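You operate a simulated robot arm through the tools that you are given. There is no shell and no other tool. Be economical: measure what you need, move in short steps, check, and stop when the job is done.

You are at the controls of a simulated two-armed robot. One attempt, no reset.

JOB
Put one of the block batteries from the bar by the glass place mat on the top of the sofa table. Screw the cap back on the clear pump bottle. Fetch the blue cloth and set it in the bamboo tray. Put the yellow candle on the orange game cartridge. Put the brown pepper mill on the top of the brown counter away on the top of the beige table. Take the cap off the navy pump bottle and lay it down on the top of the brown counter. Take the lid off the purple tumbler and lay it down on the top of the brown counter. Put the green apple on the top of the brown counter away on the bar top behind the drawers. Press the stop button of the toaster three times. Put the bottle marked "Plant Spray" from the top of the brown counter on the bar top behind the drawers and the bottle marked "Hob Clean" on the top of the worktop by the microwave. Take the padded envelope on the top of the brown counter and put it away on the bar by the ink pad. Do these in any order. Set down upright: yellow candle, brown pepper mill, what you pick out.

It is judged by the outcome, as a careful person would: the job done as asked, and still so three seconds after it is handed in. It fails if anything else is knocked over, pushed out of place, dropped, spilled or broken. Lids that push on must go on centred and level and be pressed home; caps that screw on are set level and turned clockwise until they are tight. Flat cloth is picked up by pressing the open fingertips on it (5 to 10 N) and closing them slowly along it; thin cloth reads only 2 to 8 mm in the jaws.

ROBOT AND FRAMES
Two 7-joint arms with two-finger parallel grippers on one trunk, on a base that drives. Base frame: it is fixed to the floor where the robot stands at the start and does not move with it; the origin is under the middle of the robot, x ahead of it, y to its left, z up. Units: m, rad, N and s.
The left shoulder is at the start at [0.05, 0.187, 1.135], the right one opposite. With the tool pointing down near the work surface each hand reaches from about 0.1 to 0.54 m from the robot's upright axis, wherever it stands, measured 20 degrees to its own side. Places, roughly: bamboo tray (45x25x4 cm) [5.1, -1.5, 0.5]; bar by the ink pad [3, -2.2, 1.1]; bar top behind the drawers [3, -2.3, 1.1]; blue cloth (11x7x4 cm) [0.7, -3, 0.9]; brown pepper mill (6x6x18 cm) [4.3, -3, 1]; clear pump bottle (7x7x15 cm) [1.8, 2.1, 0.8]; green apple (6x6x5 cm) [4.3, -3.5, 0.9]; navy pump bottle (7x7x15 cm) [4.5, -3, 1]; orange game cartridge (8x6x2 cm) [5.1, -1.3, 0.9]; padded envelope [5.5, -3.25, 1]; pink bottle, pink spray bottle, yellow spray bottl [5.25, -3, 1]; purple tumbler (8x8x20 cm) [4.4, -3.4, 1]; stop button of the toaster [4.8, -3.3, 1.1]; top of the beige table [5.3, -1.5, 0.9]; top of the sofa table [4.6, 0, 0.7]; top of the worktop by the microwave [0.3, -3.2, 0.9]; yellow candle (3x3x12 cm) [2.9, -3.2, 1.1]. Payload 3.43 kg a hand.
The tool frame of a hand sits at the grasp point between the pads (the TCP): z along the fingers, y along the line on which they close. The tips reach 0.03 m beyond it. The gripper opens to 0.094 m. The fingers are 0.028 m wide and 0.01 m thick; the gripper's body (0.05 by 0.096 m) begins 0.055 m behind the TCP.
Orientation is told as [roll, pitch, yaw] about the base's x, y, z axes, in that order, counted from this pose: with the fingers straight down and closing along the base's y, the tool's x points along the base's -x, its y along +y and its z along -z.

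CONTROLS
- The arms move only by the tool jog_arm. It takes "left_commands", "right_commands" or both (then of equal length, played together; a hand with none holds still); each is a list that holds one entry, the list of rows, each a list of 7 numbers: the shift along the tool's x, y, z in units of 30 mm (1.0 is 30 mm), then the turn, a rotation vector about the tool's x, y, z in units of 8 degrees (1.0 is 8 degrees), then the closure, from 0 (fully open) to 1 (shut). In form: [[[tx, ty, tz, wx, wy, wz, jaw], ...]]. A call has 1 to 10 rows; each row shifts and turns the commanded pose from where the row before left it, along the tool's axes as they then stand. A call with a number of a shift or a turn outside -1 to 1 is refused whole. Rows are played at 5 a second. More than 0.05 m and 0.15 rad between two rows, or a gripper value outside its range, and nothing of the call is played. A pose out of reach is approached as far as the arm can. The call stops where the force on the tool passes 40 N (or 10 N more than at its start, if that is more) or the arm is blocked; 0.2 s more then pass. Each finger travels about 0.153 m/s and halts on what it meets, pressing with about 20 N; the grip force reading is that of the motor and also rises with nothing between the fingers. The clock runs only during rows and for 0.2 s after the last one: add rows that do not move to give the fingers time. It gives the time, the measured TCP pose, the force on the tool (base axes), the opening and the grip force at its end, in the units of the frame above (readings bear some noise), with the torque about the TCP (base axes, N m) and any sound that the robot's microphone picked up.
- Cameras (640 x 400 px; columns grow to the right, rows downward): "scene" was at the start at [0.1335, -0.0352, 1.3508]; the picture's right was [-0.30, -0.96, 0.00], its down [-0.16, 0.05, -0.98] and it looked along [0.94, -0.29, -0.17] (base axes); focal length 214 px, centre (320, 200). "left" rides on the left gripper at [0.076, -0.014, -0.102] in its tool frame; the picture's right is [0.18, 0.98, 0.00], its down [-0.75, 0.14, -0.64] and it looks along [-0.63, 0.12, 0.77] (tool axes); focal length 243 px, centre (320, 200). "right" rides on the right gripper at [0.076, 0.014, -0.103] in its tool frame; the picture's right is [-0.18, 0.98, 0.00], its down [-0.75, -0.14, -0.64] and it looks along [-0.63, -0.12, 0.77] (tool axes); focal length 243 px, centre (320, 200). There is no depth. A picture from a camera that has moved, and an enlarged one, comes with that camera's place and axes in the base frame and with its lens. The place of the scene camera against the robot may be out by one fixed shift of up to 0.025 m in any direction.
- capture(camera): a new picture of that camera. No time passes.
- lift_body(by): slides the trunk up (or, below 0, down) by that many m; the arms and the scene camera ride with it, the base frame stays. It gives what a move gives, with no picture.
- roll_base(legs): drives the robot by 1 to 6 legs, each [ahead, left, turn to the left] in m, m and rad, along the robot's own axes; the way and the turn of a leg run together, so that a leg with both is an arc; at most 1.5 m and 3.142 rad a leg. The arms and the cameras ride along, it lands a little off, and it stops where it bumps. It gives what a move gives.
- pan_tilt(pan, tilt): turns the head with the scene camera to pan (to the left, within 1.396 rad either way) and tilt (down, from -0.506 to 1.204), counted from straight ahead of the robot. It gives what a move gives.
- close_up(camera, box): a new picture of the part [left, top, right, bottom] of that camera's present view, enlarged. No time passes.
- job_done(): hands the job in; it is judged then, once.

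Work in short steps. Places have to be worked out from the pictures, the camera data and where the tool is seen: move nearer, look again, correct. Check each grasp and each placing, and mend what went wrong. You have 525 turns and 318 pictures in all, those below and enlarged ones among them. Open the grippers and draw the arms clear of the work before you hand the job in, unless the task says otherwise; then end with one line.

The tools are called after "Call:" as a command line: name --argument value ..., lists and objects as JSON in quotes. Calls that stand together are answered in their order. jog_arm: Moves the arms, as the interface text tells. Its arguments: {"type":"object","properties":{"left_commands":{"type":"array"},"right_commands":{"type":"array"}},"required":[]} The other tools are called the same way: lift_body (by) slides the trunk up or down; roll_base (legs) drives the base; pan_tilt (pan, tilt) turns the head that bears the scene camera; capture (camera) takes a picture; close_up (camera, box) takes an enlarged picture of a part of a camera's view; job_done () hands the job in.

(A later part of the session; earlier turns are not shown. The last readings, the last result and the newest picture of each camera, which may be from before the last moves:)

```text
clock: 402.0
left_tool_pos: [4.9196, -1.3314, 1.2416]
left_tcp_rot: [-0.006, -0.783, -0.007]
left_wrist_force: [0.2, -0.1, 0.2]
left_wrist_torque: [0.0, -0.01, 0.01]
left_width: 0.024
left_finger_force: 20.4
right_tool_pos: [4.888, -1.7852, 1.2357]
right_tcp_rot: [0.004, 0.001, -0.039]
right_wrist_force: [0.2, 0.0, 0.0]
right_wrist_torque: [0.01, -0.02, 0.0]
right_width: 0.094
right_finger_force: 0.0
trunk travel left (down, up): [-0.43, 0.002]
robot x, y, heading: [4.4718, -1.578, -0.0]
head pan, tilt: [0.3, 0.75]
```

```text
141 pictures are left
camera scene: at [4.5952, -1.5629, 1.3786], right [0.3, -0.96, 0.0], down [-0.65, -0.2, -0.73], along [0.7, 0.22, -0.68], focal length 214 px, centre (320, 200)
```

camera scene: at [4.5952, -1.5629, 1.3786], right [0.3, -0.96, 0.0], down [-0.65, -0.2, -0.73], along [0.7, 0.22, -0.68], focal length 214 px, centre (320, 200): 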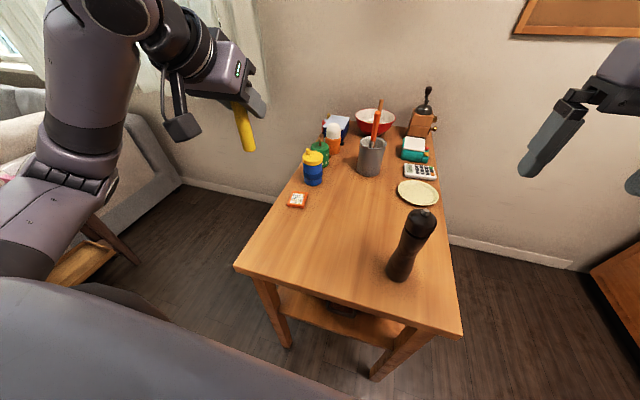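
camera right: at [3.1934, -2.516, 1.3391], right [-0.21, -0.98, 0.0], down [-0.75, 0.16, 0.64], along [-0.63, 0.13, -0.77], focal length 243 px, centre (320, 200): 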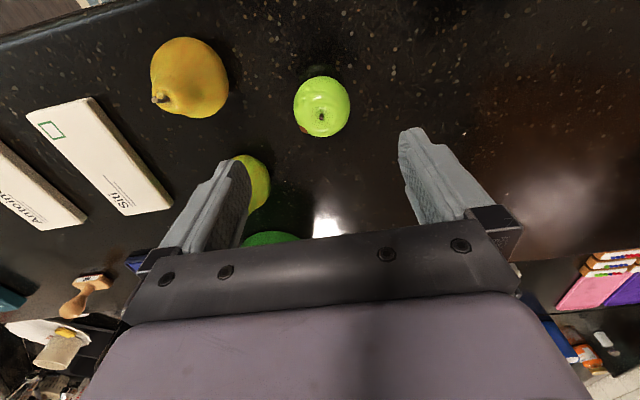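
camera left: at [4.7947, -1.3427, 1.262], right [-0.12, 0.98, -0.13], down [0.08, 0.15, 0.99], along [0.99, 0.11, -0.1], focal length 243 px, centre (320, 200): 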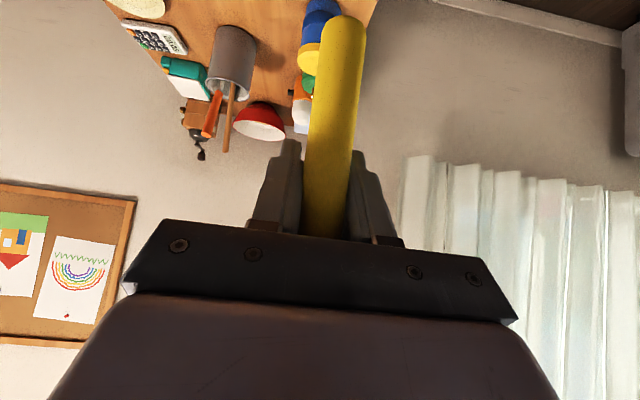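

Corrected cartridge centre ≈ [5.097, -1.311]. I move the candle over it and lower to ~4 cm above.

Call:
jog_arm --left_commands '[[[-0.81, 0.13, 0.81, 0, 0, 0, 0.95], [-0.81, 0.13, 0.81, 0, 0, 0, 0.95], [-0.81, 0.13, 0.81, 0, 0, 0, 0.95], [-0.81, 0.13, 0.81, 0, 0, 0, 0.95], [-0.81, 0.15, 0.81, 0, 0, 0, 0.95], [0.8, 0, 0.8, 0, 0, 0, 0.95], [0.8, 0, 0.8, 0, 0, 0, 0.95], [0.8, 0, 0.8, 0, 0, 0, 0.95], [0.8, 0, 0.8, 0, 0, 0, 0.95], [0.8, 0, 0.8, 0, 0, 0, 0.95]]]'

Call:
jog_arm --left_commands '[[[0.6, 0, 0.6, 0, 0, 0, 0.95], [0, 0, 0, 0, 0, 0, 0.95]]]'

Call:
close_up --camera "scene" --box '[240, 110, 380, 230]'

Call:
capture --camera "left"

```text
clock: 404.2
left_tool_pos: [5.0912, -1.3135, 1.0697]
left_tcp_rot: [-0.009, -0.784, -0.004]
left_wrist_force: [-0.6, 0.3, -1.8]
left_wrist_torque: [0.01, -0.03, 0.03]
left_width: 0.0243
left_finger_force: 20.2
right_tool_pos: [4.889, -1.7855, 1.2353]
right_tcp_rot: [0.005, 0.002, -0.037]
right_wrist_force: [0.3, 0.1, -0.2]
right_wrist_torque: [0.01, 0.02, -0.04]
right_width: 0.0942
right_finger_force: 0.1
trunk travel left (down, up): [-0.43, 0.002]
robot x, y, heading: [4.4705, -1.5797, -0.004]
head pan, tilt: [0.3, 0.75]
```

```text
clock: 404.8
left_tool_pos: [5.0919, -1.3122, 1.0444]
left_tcp_rot: [-0.008, -0.784, -0.008]
left_wrist_force: [0.4, 0.5, -0.5]
left_wrist_torque: [-0.03, -0.02, -0.02]
left_width: 0.024
left_finger_force: 20.2
right_tool_pos: [4.8878, -1.785, 1.2355]
right_tcp_rot: [0.005, 0.002, -0.039]
right_wrist_force: [-0.5, 0.5, 0.5]
right_wrist_torque: [0.02, 0.02, 0.0]
right_width: 0.0938
right_finger_force: 0.1
trunk travel left (down, up): [-0.43, 0.002]
robot x, y, heading: [4.4762, -1.5814, -0.003]
head pan, tilt: [0.3, 0.75]
```

```text
3.33 times, centred on (310, 170) of scene
camera zoom: at [4.5952, -1.5629, 1.3786], right [0.3, -0.96, 0.0], down [-0.65, -0.2, -0.73], along [0.7, 0.22, -0.68], focal length 715 px, centre (353, 300)
```

zoom: 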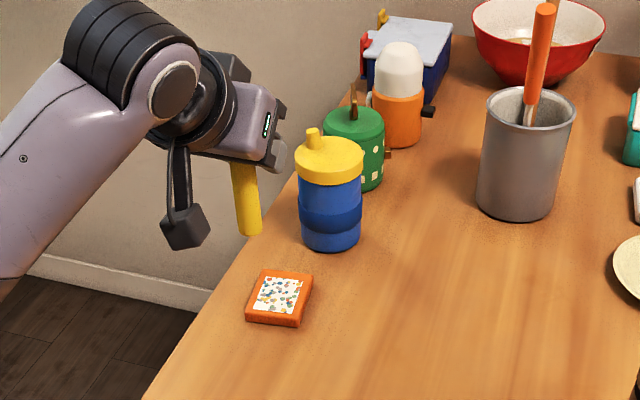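

```text
139 pictures are left
camera left: at [4.9657, -1.3251, 1.0648], right [-0.12, 0.98, -0.13], down [0.08, 0.15, 0.99], along [0.99, 0.11, -0.1], focal length 243 px, centre (320, 200)
```

left: 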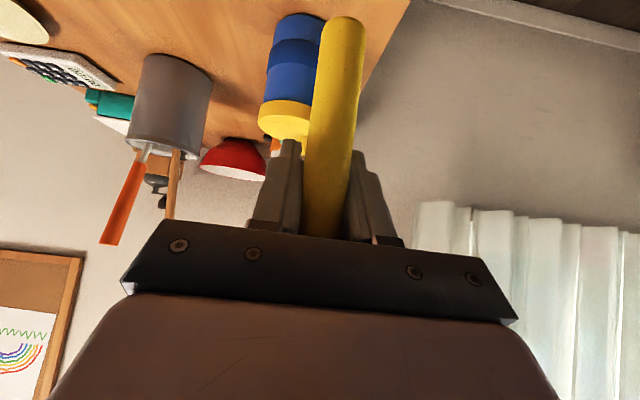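

Relative to the candle and cup, the cartridge is really at about [5.090, -1.338]; I correct by (-7, -26 mm) and lower further.

Call:
jog_arm --left_commands '[[[0.165, -0.87, -0.165, 0, 0, 0, 0.95], [0.5, 0, 0.5, 0, 0, 0, 0.95], [0.5, 0, 0.5, 0, 0, 0, 0.95], [0, 0, 0, 0, 0, 0, 0.95]]]'

Call:
close_up --camera "scene" --box '[260, 130, 360, 220]'

```text
clock: 405.8
left_tool_pos: [5.0869, -1.3381, 1.0039]
left_tcp_rot: [-0.005, -0.783, -0.008]
left_wrist_force: [0.9, 0.1, -0.7]
left_wrist_torque: [-0.01, -0.06, -0.01]
left_width: 0.0242
left_finger_force: 20.0
right_tool_pos: [4.8882, -1.7851, 1.2364]
right_tcp_rot: [0.005, 0.001, -0.04]
right_wrist_force: [-0.7, -0.3, 0.4]
right_wrist_torque: [0.01, 0.04, 0.0]
right_width: 0.094
right_finger_force: 0.0
trunk travel left (down, up): [-0.43, 0.002]
robot x, y, heading: [4.4727, -1.5796, -0.003]
head pan, tilt: [0.3, 0.75]
```

```text
4.44 times, centred on (310, 175) of scene
camera zoom: at [4.5953, -1.5627, 1.3786], right [0.3, -0.96, 0.0], down [-0.65, -0.2, -0.73], along [0.7, 0.22, -0.68], focal length 953 px, centre (364, 311)
```

zoom: 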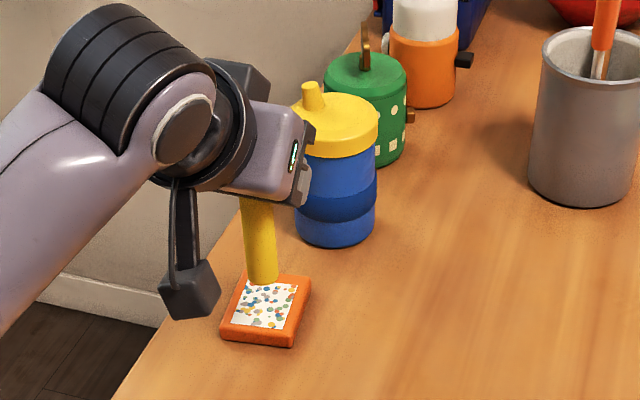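

Lined up with the cartridge's centre. Lower gently to contact.

Call:
jog_arm --left_commands '[[[0.25, 0, 0.25, 0, 0, 0, 0.95], [0.2, 0, 0.2, 0, 0, 0, 0.95], [0.08, 0, 0.08, 0, 0, 0, 0.95], [0.08, 0, 0.08, 0, 0, 0, 0.95], [0, 0, 0, 0, 0, 0, 0.95]]]'

Call:
close_up --camera "scene" --box '[270, 150, 340, 215]'

```text
clock: 407.0
left_tool_pos: [5.0845, -1.3397, 0.9778]
left_tcp_rot: [-0.008, -0.782, -0.006]
left_wrist_force: [-0.1, 0.0, -0.1]
left_wrist_torque: [0.01, -0.01, -0.01]
left_width: 0.0244
left_finger_force: 19.8
right_tool_pos: [4.8886, -1.7853, 1.2348]
right_tcp_rot: [0.004, 0.001, -0.039]
right_wrist_force: [-0.1, -0.3, 0.0]
right_wrist_torque: [0.01, -0.03, 0.01]
right_width: 0.094
right_finger_force: 0.1
trunk travel left (down, up): [-0.43, 0.002]
robot x, y, heading: [4.4706, -1.5787, -0.0]
head pan, tilt: [0.3, 0.75]
```

```text
6.15 times, centred on (305, 182) of scene
camera zoom: at [4.5953, -1.5628, 1.3786], right [0.3, -0.96, 0.0], down [-0.65, -0.2, -0.73], along [0.7, 0.22, -0.68], focal length 1320 px, centre (412, 308)
```

zoom: 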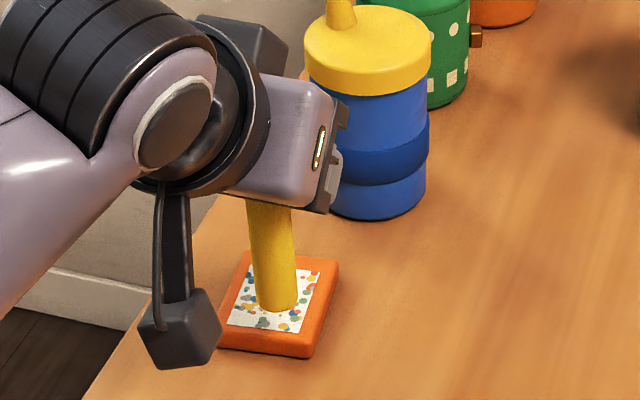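

Call:
jog_arm --left_commands '[[[0.07, 0, 0.07, 0, 0, 0, 0.95], [0.07, 0, 0.07, 0, 0, 0, 0.95], [0, 0, 0, 0, 0, 0, 0.95]]]'

```text
clock: 407.8
left_tool_pos: [5.0853, -1.3397, 0.972]
left_tcp_rot: [-0.008, -0.784, -0.008]
left_wrist_force: [-0.2, 0.4, -1.1]
left_wrist_torque: [-0.01, 0.0, 0.01]
left_width: 0.024
left_finger_force: 20.0
right_tool_pos: [4.8892, -1.7852, 1.2354]
right_tcp_rot: [0.004, 0.002, -0.039]
right_wrist_force: [0.2, 0.1, -0.1]
right_wrist_torque: [0.05, 0.0, 0.02]
right_width: 0.0942
right_finger_force: 0.0
trunk travel left (down, up): [-0.43, 0.002]
robot x, y, heading: [4.4744, -1.58, -0.006]
head pan, tilt: [0.3, 0.75]
```

Call:
jog_arm --left_commands '[[[0.06, 0, 0.06, 0, 0, 0, 0.95], [0.05, 0, 0.05, 0, 0, 0, 0.95], [0, 0, 0, 0, 0, 0, 0.95]]]'

Call:
close_up --camera "scene" --box '[270, 150, 340, 215]'

```text
clock: 408.6
left_tool_pos: [5.0838, -1.3396, 0.9675]
left_tcp_rot: [-0.006, -0.784, -0.006]
left_wrist_force: [0.5, -0.4, -0.2]
left_wrist_torque: [-0.01, 0.0, 0.02]
left_width: 0.0244
left_finger_force: 19.9
right_tool_pos: [4.8878, -1.7865, 1.2364]
right_tcp_rot: [0.004, 0.001, -0.038]
right_wrist_force: [-0.5, -0.6, -0.2]
right_wrist_torque: [0.02, 0.0, 0.01]
right_width: 0.0939
right_finger_force: 0.0
trunk travel left (down, up): [-0.43, 0.002]
robot x, y, heading: [4.4695, -1.5787, 0.001]
head pan, tilt: [0.3, 0.75]
```

```text
6.15 times, centred on (305, 182) of scene
camera zoom: at [4.5953, -1.5628, 1.3786], right [0.3, -0.96, 0.0], down [-0.65, -0.2, -0.73], along [0.7, 0.22, -0.68], focal length 1320 px, centre (412, 308)
```

zoom: 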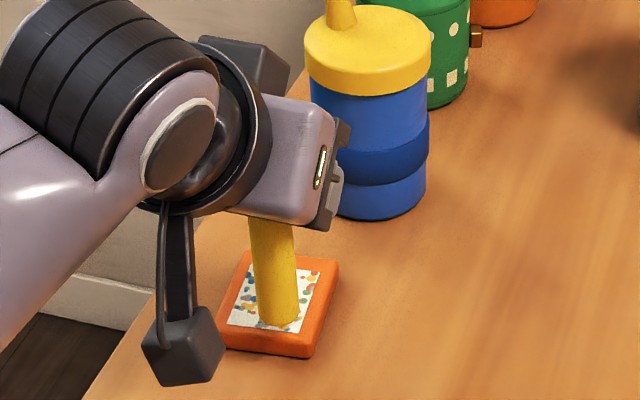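

Still above; its foot drifts toward the near side, so I shift 11 mm away (+x), then continue down.

Call:
jog_arm --left_commands '[[[-0.26, 0, 0.26, 0, 0, 0, 0.95], [0.06, 0, 0.06, 0, 0, 0, 0.95], [0.06, 0, 0.06, 0, 0, 0, 0.95], [0, 0, 0, 0, 0, 0, 0.95]]]'

Call:
close_up --camera "scene" --box '[270, 150, 340, 215]'

```text
clock: 409.6
left_tool_pos: [5.0952, -1.3397, 0.9619]
left_tcp_rot: [-0.007, -0.783, -0.008]
left_wrist_force: [0.7, 0.4, -0.6]
left_wrist_torque: [0.01, -0.01, 0.0]
left_width: 0.0243
left_finger_force: 20.1
right_tool_pos: [4.8877, -1.7856, 1.2366]
right_tcp_rot: [0.003, 0.0, -0.04]
right_wrist_force: [0.1, 0.7, -1.2]
right_wrist_torque: [0.01, -0.04, -0.02]
right_width: 0.0941
right_finger_force: 0.0
trunk travel left (down, up): [-0.43, 0.002]
robot x, y, heading: [4.474, -1.5811, -0.003]
head pan, tilt: [0.3, 0.75]
```

```text
6.15 times, centred on (305, 182) of scene
camera zoom: at [4.5953, -1.5628, 1.3786], right [0.3, -0.96, 0.0], down [-0.65, -0.2, -0.73], along [0.7, 0.22, -0.68], focal length 1320 px, centre (412, 308)
```

zoom: 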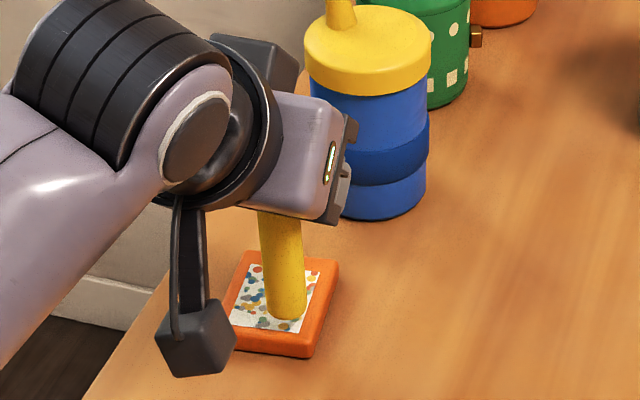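

Call:
jog_arm --left_commands '[[[0.06, 0, 0.06, 0, 0, 0, 0.95], [0.06, 0, 0.06, 0, 0, 0, 0.95], [0, 0, 0, 0, 0, 0, 0.95]]]'

```text
clock: 410.4
left_tool_pos: [5.0942, -1.3396, 0.9564]
left_tcp_rot: [-0.009, -0.784, -0.008]
left_wrist_force: [0.9, 0.8, -0.6]
left_wrist_torque: [0.0, -0.01, 0.0]
left_width: 0.0241
left_finger_force: 19.9
right_tool_pos: [4.8884, -1.7853, 1.2353]
right_tcp_rot: [0.004, 0.002, -0.039]
right_wrist_force: [-0.3, -0.6, 0.3]
right_wrist_torque: [-0.05, 0.0, 0.0]
right_width: 0.0939
right_finger_force: 0.0
trunk travel left (down, up): [-0.43, 0.002]
robot x, y, heading: [4.4732, -1.5766, 0.0]
head pan, tilt: [0.3, 0.75]
```

Call:
jog_arm --left_commands '[[[0.06, 0, 0.06, 0, 0, 0, 0.95], [0.06, 0, 0.06, 0, 0, 0, 0.95], [0, 0, 0, 0, 0, 0, 0.95]]]'

Call:
close_up --camera "scene" --box '[270, 150, 340, 215]'

```text
clock: 411.2
left_tool_pos: [5.0947, -1.3414, 0.9523]
left_tcp_rot: [-0.007, -0.782, -0.007]
left_wrist_force: [-0.1, -0.2, 0.2]
left_wrist_torque: [-0.01, -0.04, -0.01]
left_width: 0.0241
left_finger_force: 19.9
right_tool_pos: [4.888, -1.7854, 1.2358]
right_tcp_rot: [0.002, 0.002, -0.038]
right_wrist_force: [-0.2, 0.6, 0.8]
right_wrist_torque: [-0.02, -0.01, -0.02]
right_width: 0.0941
right_finger_force: 0.0
trunk travel left (down, up): [-0.43, 0.002]
robot x, y, heading: [4.4693, -1.5783, 0.0]
head pan, tilt: [0.3, 0.75]
```

```text
6.15 times, centred on (305, 182) of scene
camera zoom: at [4.5953, -1.5628, 1.3786], right [0.3, -0.96, 0.0], down [-0.65, -0.2, -0.73], along [0.7, 0.22, -0.68], focal length 1320 px, centre (412, 308)
```

zoom: 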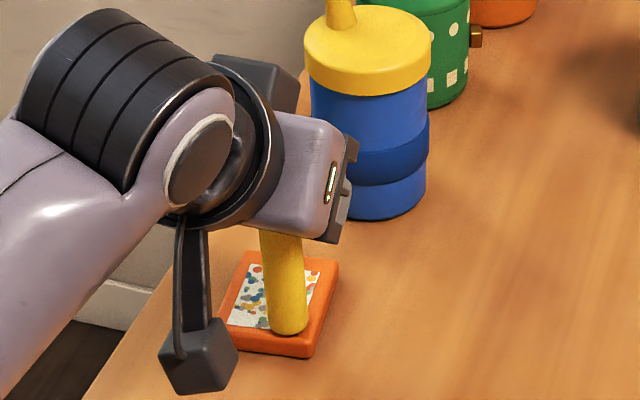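

No contact yet, and the foot's image keeps moving toward the near side. I shift (+19, +12 mm) per the image and lower a little more.

Call:
jog_arm --left_commands '[[[-0.45, 0.4, 0.45, 0, 0, 0, 0.95], [0.06, 0, 0.06, 0, 0, 0, 0.95], [0.06, 0, 0.06, 0, 0, 0, 0.95], [0, 0, 0, 0, 0, 0, 0.95]]]'

Call:
close_up --camera "scene" --box '[270, 150, 340, 215]'

```text
clock: 412.2
left_tool_pos: [5.114, -1.3283, 0.9487]
left_tcp_rot: [-0.007, -0.787, -0.007]
left_wrist_force: [1.1, 1.2, 5.2]
left_wrist_torque: [0.08, 0.04, -0.03]
left_width: 0.0241
left_finger_force: 20.3
right_tool_pos: [4.8871, -1.7859, 1.2365]
right_tcp_rot: [0.003, 0.0, -0.037]
right_wrist_force: [0.2, 0.2, 0.9]
right_wrist_torque: [-0.01, 0.0, 0.0]
right_width: 0.094
right_finger_force: 0.0
trunk travel left (down, up): [-0.43, 0.002]
robot x, y, heading: [4.4674, -1.5784, -0.0]
head pan, tilt: [0.3, 0.75]
```

```text
6.15 times, centred on (305, 182) of scene
camera zoom: at [4.5947, -1.563, 1.3787], right [0.3, -0.96, 0.0], down [-0.65, -0.2, -0.73], along [0.7, 0.22, -0.68], focal length 1320 px, centre (412, 308)
```

zoom: 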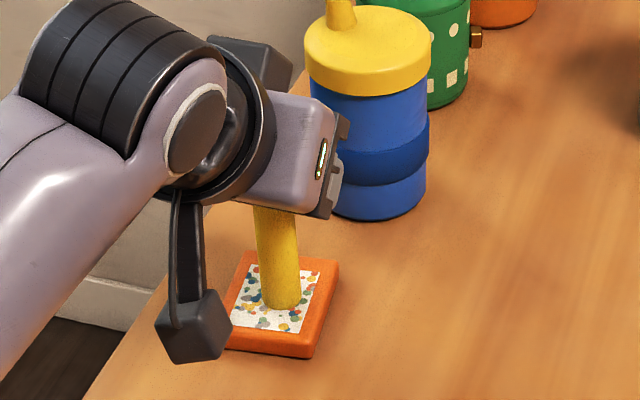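

Contact (5 N) with the foot at the cartridge's centre. I check the candle's uprightness from the right hand's camera at a different angle.

Call:
close_up --camera "right" --box '[480, 60, 640, 230]'

Call:
capture --camera "left"

```text
2.35 times, centred on (560, 145) of right
camera zoom: at [4.8125, -1.768, 1.3392], right [0.22, 0.98, 0.0], down [0.75, -0.17, 0.64], along [0.63, -0.14, -0.77], focal length 571 px, centre (-245, 329)
```

zoom: 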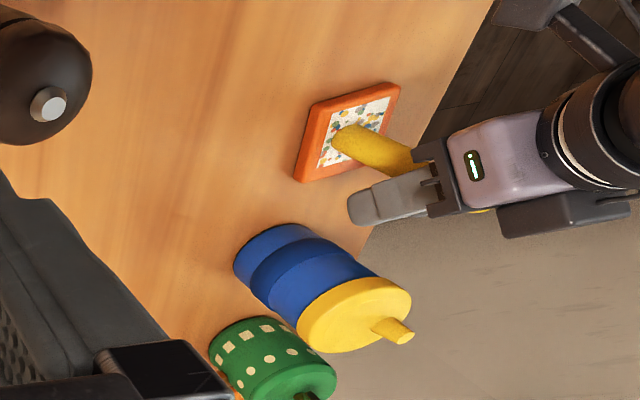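

```text
131 pictures are left
camera left: at [4.9882, -1.3405, 0.9689], right [-0.12, 0.98, -0.14], down [0.08, 0.14, 0.99], along [0.99, 0.11, -0.1], focal length 243 px, centre (320, 200)
```

left: 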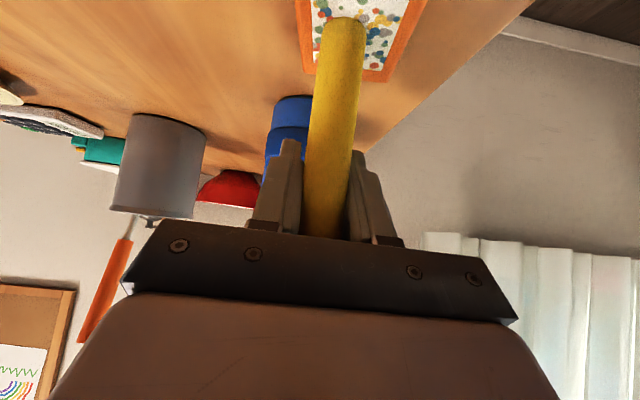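

All views agree: the candle is vertical, gripped deeper toward the palm, foot centred on the cartridge. I ease up slightly, open and retreat along the finger direction.

Call:
jog_arm --left_commands '[[[-0.03, 0, -0.03, 0, 0, 0, 0.95], [0, 0, 0, 0, 0, 0, 0.7], [0, 0, 0, 0, 0, 0, 0.45], [0, 0, 0, 0, 0, 0, 0.3], [0, 0, 0, 0, 0, 0, 0.3], [0, 0, -0.6, 0, 0, 0, 0.3], [0, 0, -0.8, 0, 0, 0, 0.3], [0, 0, -0.9, 0, 0, 0, 0.3], [0, 0, -0.9, 0, 0, 0, 0.3], [0, 0, -0.9, 0, 0, 0, 0.3]]]'

Call:
close_up --camera "scene" --box '[240, 120, 380, 230]'

```text
clock: 414.4
left_tool_pos: [5.028, -1.3279, 1.034]
left_tcp_rot: [-0.007, -0.781, -0.008]
left_wrist_force: [0.2, -0.8, -0.2]
left_wrist_torque: [0.0, 0.01, 0.0]
left_width: 0.0659
left_finger_force: 0.0
right_tool_pos: [4.8888, -1.7841, 1.2352]
right_tcp_rot: [0.004, 0.0, -0.039]
right_wrist_force: [0.4, 0.3, -0.5]
right_wrist_torque: [0.01, -0.01, -0.01]
right_width: 0.0941
right_finger_force: 0.0
trunk travel left (down, up): [-0.43, 0.002]
robot x, y, heading: [4.4696, -1.579, -0.004]
head pan, tilt: [0.3, 0.75]
```

```text
3.64 times, centred on (310, 175) of scene
camera zoom: at [4.595, -1.5629, 1.3786], right [0.3, -0.96, 0.0], down [-0.65, -0.2, -0.73], along [0.7, 0.22, -0.68], focal length 780 px, centre (356, 291)
```

zoom: 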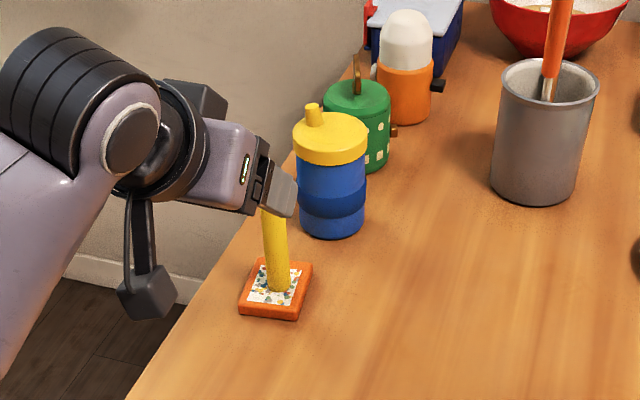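

Candle stands on its own. I retreat further and verify.

Call:
jog_arm --left_commands '[[[0, 0, -0.9, 0, 0, 0, 0.3], [0, 0, -0.9, 0, 0, 0, 0.3], [0, 0, -0.9, 0, 0, 0, 0.3], [0, 0, -0.9, 0, 0, 0, 0.1], [0, 0, -0.9, 0, 0, 0, 0], [0, 0, -0.5, 0, 0, 0, 0]]]'

Call:
close_up --camera "scene" --box '[240, 120, 480, 330]'

```text
clock: 415.8
left_tool_pos: [4.9216, -1.3249, 1.1414]
left_tcp_rot: [-0.007, -0.782, -0.005]
left_wrist_force: [0.5, -0.4, 0.1]
left_wrist_torque: [0.01, 0.03, 0.01]
left_width: 0.094
left_finger_force: 0.0
right_tool_pos: [4.888, -1.784, 1.2354]
right_tcp_rot: [0.003, 0.0, -0.039]
right_wrist_force: [0.7, -0.3, -0.1]
right_wrist_torque: [0.01, -0.01, -0.01]
right_width: 0.0939
right_finger_force: 0.1
trunk travel left (down, up): [-0.43, 0.002]
robot x, y, heading: [4.4729, -1.583, 0.003]
head pan, tilt: [0.3, 0.75]
```

```text
1.90 times, centred on (360, 225) of scene
camera zoom: at [4.5951, -1.563, 1.3786], right [0.3, -0.96, 0.0], down [-0.65, -0.2, -0.73], along [0.7, 0.22, -0.68], focal length 408 px, centre (244, 152)
```

zoom: 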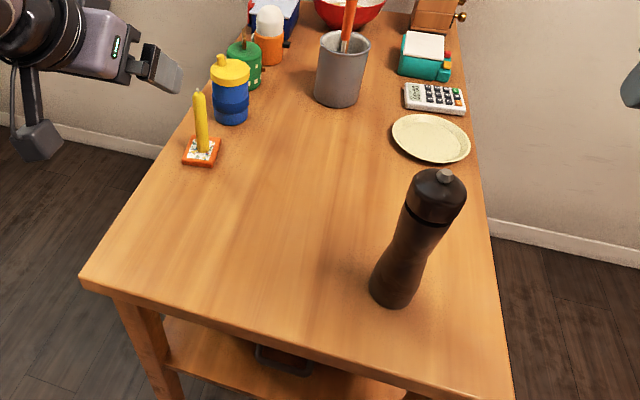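

Candle and mill both stand well. Next: Plant Spray and the envelope. I drive back around to the counter's left part (x≈5.32).

Call:
roll_base --legs '[[-0.2, 0, 0], [0, 0, -1.571], [0.75, 0, 0], [0, 1.05, 0]]'

Call:
pan_tilt --pan 0.0 --tilt 0.6

Call:
capture --camera "scene"

```text
clock: 429.8
left_tool_pos: [5.6269, -2.7434, 1.1415]
left_tcp_rot: [-0.007, -0.785, -1.554]
left_wrist_force: [-0.5, -0.6, 0.0]
left_wrist_torque: [0.0, 0.01, 0.01]
left_width: 0.0941
left_finger_force: 0.0
right_tool_pos: [5.1667, -2.722, 1.2352]
right_tcp_rot: [0.004, 0.001, -1.587]
right_wrist_force: [0.1, -0.3, 0.3]
right_wrist_torque: [0.03, -0.01, 0.03]
right_width: 0.0939
right_finger_force: 0.2
trunk travel left (down, up): [-0.43, 0.002]
robot x, y, heading: [5.3598, -2.299, -1.549]
head pan, tilt: [0.3, 0.75]
```

```text
clock: 430.6
left_tool_pos: [5.6261, -2.7442, 1.1407]
left_tcp_rot: [-0.008, -0.782, -1.552]
left_wrist_force: [-0.9, 0.6, 0.5]
left_wrist_torque: [0.0, 0.02, 0.01]
left_width: 0.094
left_finger_force: 0.0
right_tool_pos: [5.1664, -2.7199, 1.2363]
right_tcp_rot: [0.003, 0.003, -1.586]
right_wrist_force: [0.6, -1.1, 0.3]
right_wrist_torque: [-0.05, 0.02, -0.01]
right_width: 0.094
right_finger_force: 0.1
trunk travel left (down, up): [-0.43, 0.002]
robot x, y, heading: [5.3611, -2.2984, -1.545]
head pan, tilt: [0.0, 0.6]
```

```text
128 pictures are left
camera scene: at [5.3514, -2.453, 1.3914], right [-1.0, -0.02, 0.0], down [-0.01, 0.57, -0.82], along [0.02, -0.82, -0.57], focal length 214 px, centre (320, 200)
```

scene: 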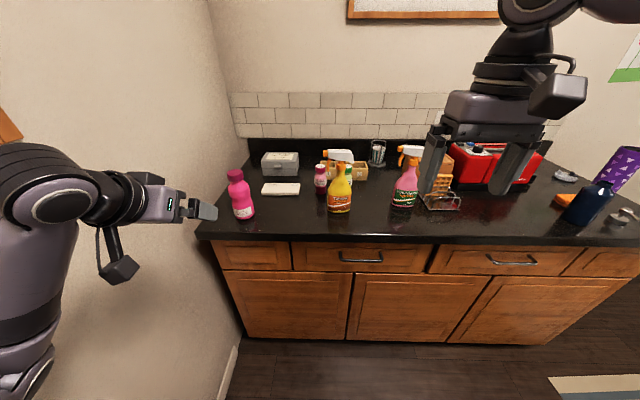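

I'll take both sprays first (right: Plant Spray, left: Hob Clean), leaving the envelope for a later trip. Zoom on the bottles.

Call:
close_up --camera "scene" --box '[220, 135, 460, 235]'

```text
2.67 times, centred on (340, 185) of scene
camera zoom: at [5.3514, -2.453, 1.3914], right [-1.0, -0.02, 0.0], down [-0.01, 0.57, -0.82], along [0.02, -0.82, -0.57], focal length 572 px, centre (267, 240)
```

zoom: 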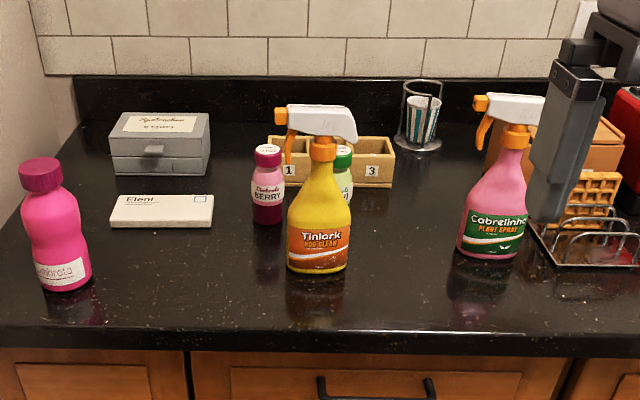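

I pitch the right hand to 45°, then drive up to the counter with the pink spray 0.2 m to the right.

Call:
jog_arm --right_commands '[[[0, -0.2, -0.3, 0, -0.95, 0, 0], [0, -0.2, 0, 0, -0.95, 0, 0], [0, 0, 0, 0, -0.95, 0, 0], [0, 0, 0, 0, -0.95, 0, 0], [0, 0, 0, 0, -0.95, 0, 0], [0, 0, 0, 0, -0.9, 0, 0], [0, 0, 0, 0, 0, 0, 0]]]'

Call:
roll_base --legs '[[0, -0.1, -0.025], [0.12, 0, 0]]'

Call:
capture --camera "right"

```text
clock: 432.2
left_tool_pos: [5.6271, -2.7433, 1.1402]
left_tcp_rot: [-0.007, -0.784, -1.553]
left_wrist_force: [0.1, 0.3, 0.1]
left_wrist_torque: [0.01, 0.0, 0.02]
left_width: 0.0937
left_finger_force: 0.1
right_tool_pos: [5.154, -2.7199, 1.2444]
right_tcp_rot: [0.008, -0.791, -1.589]
right_wrist_force: [1.0, -0.8, 0.0]
right_wrist_torque: [0.01, 0.01, -0.01]
right_width: 0.094
right_finger_force: 0.0
trunk travel left (down, up): [-0.43, 0.002]
robot x, y, heading: [5.3608, -2.2966, -1.546]
head pan, tilt: [0.0, 0.6]
```

```text
clock: 434.2
left_tool_pos: [5.5159, -2.8696, 1.141]
left_tcp_rot: [-0.006, -0.783, -1.579]
left_wrist_force: [0.0, -0.4, -0.5]
left_wrist_torque: [0.0, -0.02, -0.02]
left_width: 0.094
left_finger_force: 0.1
right_tool_pos: [5.0455, -2.8348, 1.2446]
right_tcp_rot: [0.004, -0.787, -1.615]
right_wrist_force: [0.9, 0.1, -0.1]
right_wrist_torque: [-0.03, -0.01, 0.03]
right_width: 0.0941
right_finger_force: 0.0
trunk travel left (down, up): [-0.43, 0.002]
robot x, y, heading: [5.2633, -2.4161, -1.575]
head pan, tilt: [0.0, 0.6]
```

```text
126 pictures are left
camera right: at [5.0647, -2.7083, 1.2634], right [0.98, -0.17, 0.13], down [-0.15, -0.07, 0.99], along [-0.16, -0.98, -0.09], focal length 243 px, centre (320, 200)
```

right: 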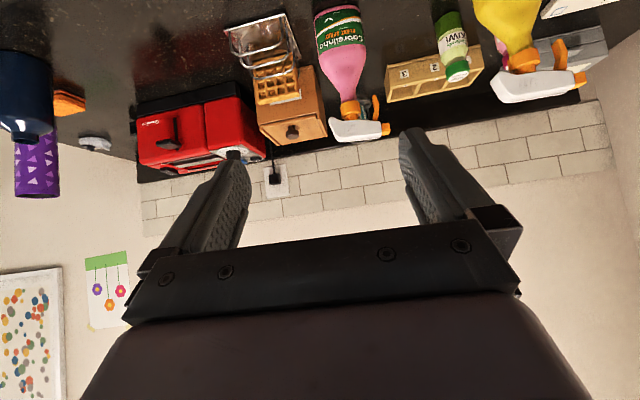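

Plant Spray axis ≈ [5.07, -3.086]. I drive 0.12 ahead, then lower the half-open right hand in front of the bottle.

Call:
roll_base --legs '[[0.12, 0, 0]]'

Call:
jog_arm --right_commands '[[[0.84, 0.2, 0.84, 0.2, 0, 0.2, 0.2], [0.84, 0.2, 0.84, 0, 0, 0, 0.2], [0.84, 0.2, 0.84, 0, 0, 0, 0.2], [0.84, 0.2, 0.84, 0, 0, 0, 0.2], [0.84, 0.1, 0.84, 0, 0, 0, 0.2], [0.8, 0, 0.8, 0, 0, 0, 0.2], [0, 0, 0, 0, 0, 0, 0.2]]]'

Call:
capture --camera "right"

```text
clock: 435.4
left_tool_pos: [5.5182, -2.9888, 1.1409]
left_tcp_rot: [-0.008, -0.781, -1.575]
left_wrist_force: [0.6, -0.1, -0.3]
left_wrist_torque: [0.02, 0.01, 0.01]
left_width: 0.0939
left_finger_force: 0.0
right_tool_pos: [5.0472, -2.9547, 1.2453]
right_tcp_rot: [0.004, -0.787, -1.61]
right_wrist_force: [-0.2, -0.8, -0.4]
right_wrist_torque: [0.01, 0.0, 0.01]
right_width: 0.0939
right_finger_force: 0.1
trunk travel left (down, up): [-0.43, 0.002]
robot x, y, heading: [5.2625, -2.5381, -1.571]
head pan, tilt: [0.0, 0.6]
```

```text
clock: 437.1
left_tool_pos: [5.5196, -2.9876, 1.1421]
left_tcp_rot: [-0.006, -0.784, -1.576]
left_wrist_force: [0.2, -0.1, 0.9]
left_wrist_torque: [0.03, 0.01, 0.01]
left_width: 0.0941
left_finger_force: 0.0
right_tool_pos: [5.0753, -2.9534, 1.0322]
right_tcp_rot: [0.007, -0.79, -1.652]
right_wrist_force: [1.0, 0.2, -0.7]
right_wrist_torque: [-0.02, 0.02, -0.03]
right_width: 0.0752
right_finger_force: 0.0
trunk travel left (down, up): [-0.43, 0.002]
robot x, y, heading: [5.2628, -2.5402, -1.566]
head pan, tilt: [0.0, 0.6]
```

```text
125 pictures are left
camera right: at [5.0994, -2.8284, 1.0516], right [0.97, -0.2, 0.14], down [-0.15, -0.06, 0.99], along [-0.19, -0.98, -0.09], focal length 243 px, centre (320, 200)
```

right: 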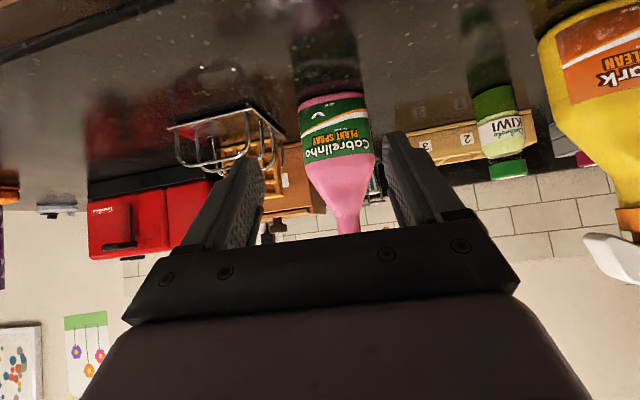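

Bottle slightly to the right of centre; adjust 12 mm while advancing, then close.

Call:
jog_arm --right_commands '[[[-0.54, 0.15, 0.66, 0, 0, 0, 0.2], [-0.54, 0.15, 0.66, 0, 0, 0, 0.2], [-0.54, 0.12, 0.66, 0, 0, 0, 0.2], [-0.54, 0, 0.66, 0, 0, 0, 0.2], [-0.5, 0, 0.6, 0, 0, 0, 0.2], [0, 0, 0, 0, 0, 0, 0.2]]]'

Call:
capture --camera "right"

Call:
close_up --camera "scene" --box '[350, 130, 510, 260]'

```text
clock: 438.4
left_tool_pos: [5.5175, -2.9881, 1.141]
left_tcp_rot: [-0.008, -0.783, -1.577]
left_wrist_force: [0.0, -0.4, 1.1]
left_wrist_torque: [0.02, -0.01, -0.04]
left_width: 0.094
left_finger_force: 0.0
right_tool_pos: [5.0717, -3.0788, 1.0248]
right_tcp_rot: [0.006, -0.787, -1.649]
right_wrist_force: [0.4, 0.4, -0.2]
right_wrist_torque: [0.0, 0.02, 0.0]
right_width: 0.0749
right_finger_force: 0.1
right hand out of reach, approached as far as the arm can: row 5
trunk travel left (down, up): [-0.43, 0.002]
robot x, y, heading: [5.2637, -2.5363, -1.569]
head pan, tilt: [0.0, 0.6]
```

```text
124 pictures are left
camera right: at [5.0957, -2.9535, 1.0432], right [0.97, -0.2, 0.14], down [-0.15, -0.07, 0.99], along [-0.19, -0.98, -0.09], focal length 243 px, centre (320, 200)
```

right: 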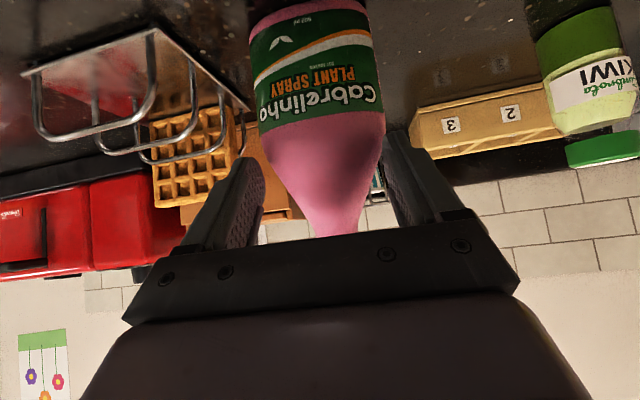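

```text
3.08 times, centred on (430, 195) of scene
camera zoom: at [5.2493, -2.6913, 1.3914], right [-1.0, 0.0, 0.0], down [0.0, 0.56, -0.83], along [0.0, -0.83, -0.56], focal length 660 px, centre (-18, 215)
```

zoom: 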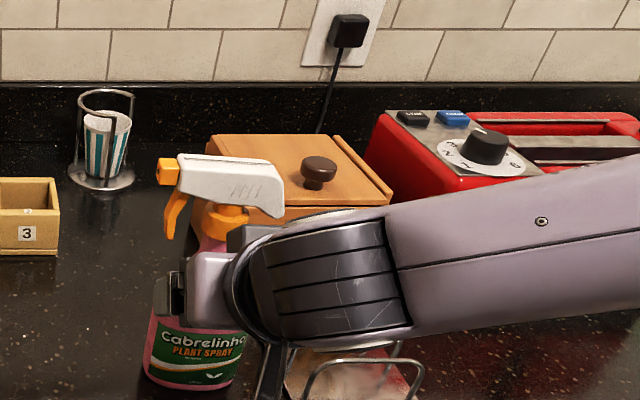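

Bottle is between the fingers. Close.

Call:
jog_arm --right_commands '[[[0, 0, 0, 0, 0, 0, 0.3], [0, 0, 0, 0, 0, 0, 0.5], [0, 0, 0, 0, 0, 0, 0.8], [0, 0, 0, 0, 0, 0, 0.8], [-0.25, 0, -0.25, 0, 0, 0, 0.8], [-0.25, 0, -0.25, 0, 0, 0, 0.8], [0, 0, 0, 0, 0, 0, 0.8]]]'

Call:
capture --camera "right"

```text
clock: 440.1
left_tool_pos: [5.5188, -2.9885, 1.1416]
left_tcp_rot: [-0.005, -0.784, -1.576]
left_wrist_force: [-0.9, -0.2, -0.5]
left_wrist_torque: [0.02, 0.01, -0.01]
left_width: 0.094
left_finger_force: 0.0
right_tool_pos: [5.0722, -3.0781, 1.0464]
right_tcp_rot: [0.006, -0.788, -1.65]
right_wrist_force: [-0.4, 0.6, -0.7]
right_wrist_torque: [0.06, 0.04, 0.04]
right_width: 0.0187
right_finger_force: 0.0
trunk travel left (down, up): [-0.43, 0.002]
robot x, y, heading: [5.263, -2.5389, -1.564]
head pan, tilt: [0.0, 0.6]
```

```text
122 pictures are left
camera right: at [5.0955, -2.9527, 1.0649], right [0.97, -0.2, 0.13], down [-0.15, -0.07, 0.99], along [-0.19, -0.98, -0.09], focal length 243 px, centre (320, 200)
```

right: 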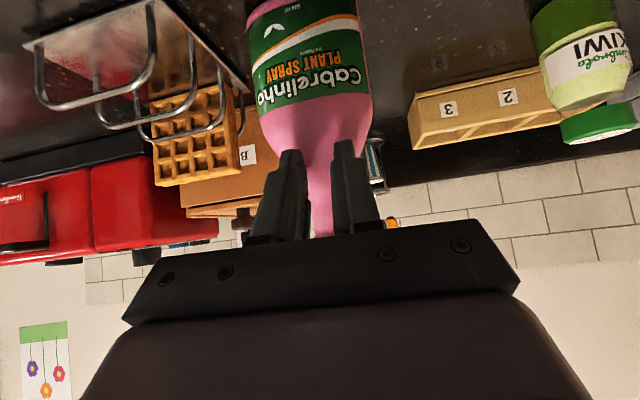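

The jaw closed to 19 mm with no force. I look from the scene camera at what happened.

Call:
close_up --camera "scene" --box '[350, 130, 510, 260]'

```text
3.08 times, centred on (430, 195) of scene
camera zoom: at [5.2492, -2.6912, 1.3914], right [-1.0, 0.0, 0.0], down [0.0, 0.56, -0.83], along [0.0, -0.83, -0.56], focal length 660 px, centre (-18, 215)
```

zoom: 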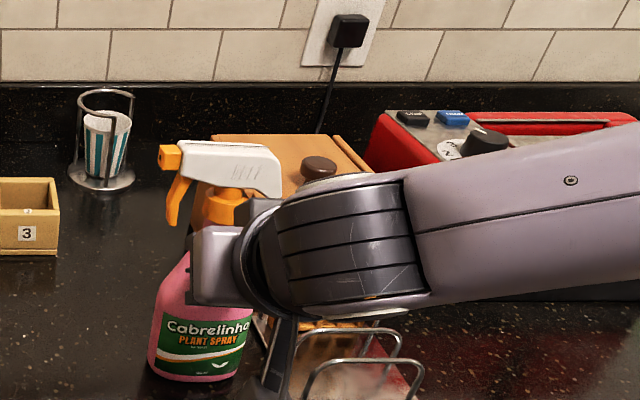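

The bottle was farther back than thought and got nudged ~2 cm, still upright. I open, back off, drive 0.08 closer, and redo the approach lower and deeper.

Call:
jog_arm --right_commands '[[[0, 0, 0, 0, 0, 0, 0.4], [0, 0, 0, 0, 0, 0, 0.2], [0.66, 0, -0.66, 0, 0, 0, 0.2], [0.66, 0, -0.66, 0, 0, 0, 0.2], [0.66, 0, -0.66, 0, 0, 0, 0.2], [0.3, 0, 0.3, 0, 0, 0, 0.2], [0.3, 0, 0.3, 0, 0, 0, 0.2], [0, 0, 0, 0, 0, 0, 0.2]]]'

Call:
roll_base --legs '[[0.08, 0, 0]]'

Call:
capture --camera "right"

```text
clock: 441.9
left_tool_pos: [5.5182, -2.9873, 1.141]
left_tcp_rot: [-0.007, -0.784, -1.576]
left_wrist_force: [-0.3, -0.7, 0.5]
left_wrist_torque: [0.03, 0.01, -0.03]
left_width: 0.094
left_finger_force: 0.0
right_tool_pos: [5.079, -2.9952, 1.0205]
right_tcp_rot: [0.005, -0.79, -1.651]
right_wrist_force: [-0.1, 0.6, -0.4]
right_wrist_torque: [0.04, -0.02, -0.03]
right_width: 0.075
right_finger_force: 0.1
trunk travel left (down, up): [-0.43, 0.002]
robot x, y, heading: [5.2651, -2.5338, -1.563]
head pan, tilt: [0.0, 0.6]
```

```text
clock: 442.9
left_tool_pos: [5.5177, -3.0672, 1.1406]
left_tcp_rot: [-0.007, -0.782, -1.577]
left_wrist_force: [-0.3, -0.3, 0.1]
left_wrist_torque: [-0.01, -0.02, 0.01]
left_width: 0.0941
left_finger_force: 0.0
right_tool_pos: [5.0771, -3.0742, 1.0217]
right_tcp_rot: [0.005, -0.787, -1.653]
right_wrist_force: [-0.4, -0.6, -0.8]
right_wrist_torque: [-0.02, -0.02, -0.01]
right_width: 0.0755
right_finger_force: 0.1
trunk travel left (down, up): [-0.43, 0.002]
robot x, y, heading: [5.2644, -2.6157, -1.57]
head pan, tilt: [0.0, 0.6]
```

```text
120 pictures are left
camera right: at [5.1022, -2.9489, 1.039], right [0.97, -0.2, 0.13], down [-0.15, -0.07, 0.99], along [-0.19, -0.98, -0.09], focal length 243 px, centre (320, 200)
```

right: 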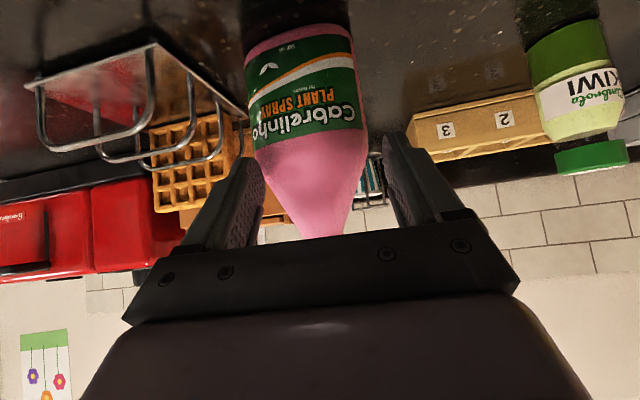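

I open fully to take the wider body lower down (z≈0.985), and advance to surround the axis at about [5.064, -3.125].

Call:
jog_arm --right_commands '[[[0.3, -0.1, 0.3, 0, 0, 0, 0], [0.3, -0.1, 0.3, 0, 0, 0, 0], [-0.35, -0.1, 0.4, 0, 0, 0, 0], [-0.35, 0, 0.4, 0, 0, 0, 0], [-0.35, 0, 0.4, 0, 0, 0, 0], [0, 0, 0, 0, 0, 0, 0]]]'

Call:
capture --camera "right"

```text
clock: 444.3
left_tool_pos: [5.5172, -3.0666, 1.1407]
left_tcp_rot: [-0.008, -0.785, -1.575]
left_wrist_force: [-0.6, 0.9, 0.5]
left_wrist_torque: [0.04, -0.02, -0.02]
left_width: 0.0941
left_finger_force: 0.1
right_tool_pos: [5.0645, -3.1209, 0.9928]
right_tcp_rot: [0.007, -0.786, -1.65]
right_wrist_force: [0.4, 1.1, 0.7]
right_wrist_torque: [-0.09, 0.01, 0.01]
right_width: 0.0939
right_finger_force: 0.0
trunk travel left (down, up): [-0.43, 0.002]
robot x, y, heading: [5.2606, -2.6151, -1.569]
head pan, tilt: [0.0, 0.6]
```

```text
119 pictures are left
camera right: at [5.0881, -2.9952, 1.0114], right [0.97, -0.2, 0.14], down [-0.15, -0.07, 0.99], along [-0.19, -0.98, -0.09], focal length 243 px, centre (320, 200)
```

right: 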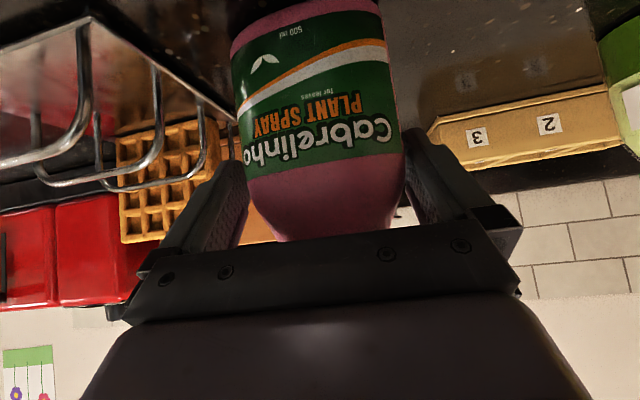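

Bottle fills the gap. Close firmly.

Call:
jog_arm --right_commands '[[[0.1, 0, -0.1, 0, 0, 0, 0.1], [0, 0, 0, 0, 0, 0, 0.3], [0, 0, 0, 0, 0, 0, 0.6], [0, 0, 0, 0, 0, 0, 0.6], [0, 0, 0, 0, 0, 0, 0.6]]]'

Call:
jog_arm --right_commands '[[[-0.25, 0, -0.25, 0, 0, 0, 0.6], [-0.25, 0, -0.25, 0, 0, 0, 0.6], [-0.25, 0, -0.25, 0, 0, 0, 0.6], [0, 0, 0, 0, 0, 0, 0.6]]]'

Call:
capture --camera "scene"

```text
clock: 445.5
left_tool_pos: [5.5177, -3.0666, 1.142]
left_tcp_rot: [-0.008, -0.785, -1.576]
left_wrist_force: [0.0, 0.2, 0.5]
left_wrist_torque: [-0.01, 0.01, -0.01]
left_width: 0.094
left_finger_force: 0.0
right_tool_pos: [5.0654, -3.1173, 0.9928]
right_tcp_rot: [0.007, -0.787, -1.652]
right_wrist_force: [1.0, -0.7, 0.5]
right_wrist_torque: [-0.07, 0.01, 0.0]
right_width: 0.0805
right_finger_force: 19.5
trunk travel left (down, up): [-0.43, 0.002]
robot x, y, heading: [5.2632, -2.6204, -1.571]
head pan, tilt: [0.0, 0.6]
```

```text
clock: 446.5
left_tool_pos: [5.5171, -3.0675, 1.1403]
left_tcp_rot: [-0.007, -0.783, -1.576]
left_wrist_force: [0.0, -0.4, 0.3]
left_wrist_torque: [0.0, 0.02, 0.02]
left_width: 0.0938
left_finger_force: 0.0
right_tool_pos: [5.067, -3.1153, 1.0224]
right_tcp_rot: [0.006, -0.788, -1.65]
right_wrist_force: [-1.0, -0.5, -4.3]
right_wrist_torque: [0.01, 0.05, -0.04]
right_width: 0.0806
right_finger_force: 20.1
trunk travel left (down, up): [-0.43, 0.002]
robot x, y, heading: [5.2637, -2.6133, -1.571]
head pan, tilt: [0.0, 0.6]
```

```text
118 pictures are left
camera scene: at [5.2491, -2.7707, 1.3913], right [-1.0, 0.0, 0.0], down [0.0, 0.57, -0.82], along [0.0, -0.82, -0.57], focal length 214 px, centre (320, 200)
```

scene: 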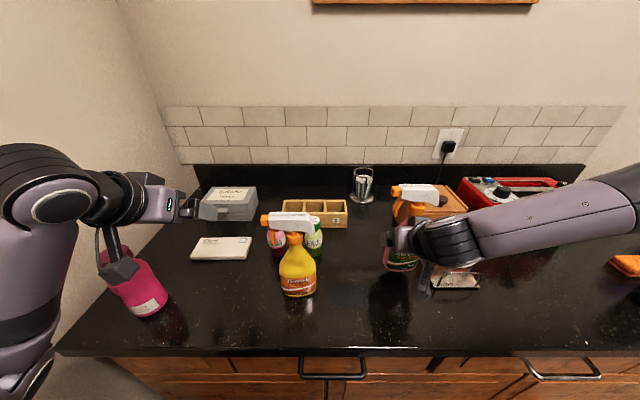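

Plant Spray is lifted (4 N). I raise it well up, back off, and strafe right to bring the Hob Clean bottle in front of the left hand.

Call:
jog_arm --right_commands '[[[-0.67, 0, -0.67, 0, 0, 0, 0.6], [-0.67, 0, -0.67, 0, 0, 0, 0.6], [-0.67, 0, -0.67, 0, 0, 0, 0.6], [-0.67, 0, -0.67, 0, 0, 0, 0.6], [-0.67, 0, -0.67, 0, 0, 0, 0.6], [-0.67, 0, -0.67, 0, 0, 0, 0.6], [0.6, 0, -0.6, 0, 0, 0, 0.6], [0.6, 0, -0.6, 0, 0, 0, 0.6]]]'

Call:
roll_base --legs '[[-0.2, 0, 0], [0, -0.21, 0]]'

Call:
capture --camera "left"

```text
clock: 448.3
left_tool_pos: [5.5183, -3.0667, 1.1412]
left_tcp_rot: [-0.006, -0.785, -1.575]
left_wrist_force: [0.0, 0.0, -0.3]
left_wrist_torque: [-0.02, -0.04, -0.01]
left_width: 0.0942
left_finger_force: 0.0
right_tool_pos: [5.0689, -3.0664, 1.1943]
right_tcp_rot: [0.006, -0.788, -1.652]
right_wrist_force: [-0.5, 0.3, -5.3]
right_wrist_torque: [0.03, 0.0, 0.01]
right_width: 0.0804
right_finger_force: 20.0
trunk travel left (down, up): [-0.43, 0.002]
robot x, y, heading: [5.2656, -2.6178, -1.568]
head pan, tilt: [0.0, 0.6]
```

```text
clock: 451.2
left_tool_pos: [5.3087, -2.8626, 1.14]
left_tcp_rot: [-0.005, -0.782, -1.579]
left_wrist_force: [0.0, 0.5, 0.0]
left_wrist_torque: [-0.03, -0.02, 0.0]
left_width: 0.0941
left_finger_force: 0.0
right_tool_pos: [4.8584, -2.861, 1.193]
right_tcp_rot: [0.008, -0.788, -1.653]
right_wrist_force: [-0.3, 0.2, -4.9]
right_wrist_torque: [0.04, -0.02, -0.01]
right_width: 0.0803
right_finger_force: 20.2
trunk travel left (down, up): [-0.43, 0.002]
robot x, y, heading: [5.0527, -2.4091, -1.573]
head pan, tilt: [0.0, 0.6]
```

```text
117 pictures are left
camera left: at [5.2957, -2.7349, 1.1621], right [0.98, 0.12, -0.13], down [0.14, -0.08, 0.99], along [0.11, -0.99, -0.1], focal length 243 px, centre (320, 200)
```

left: 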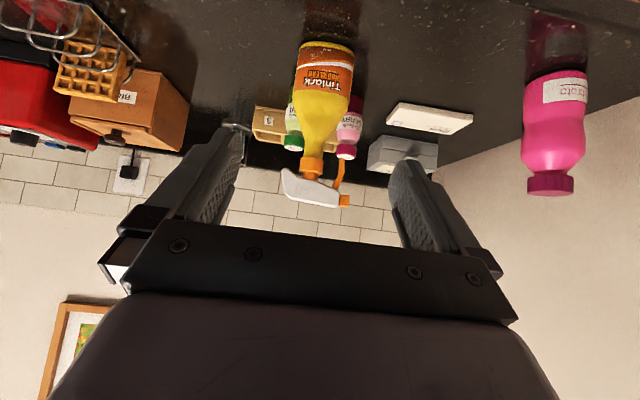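

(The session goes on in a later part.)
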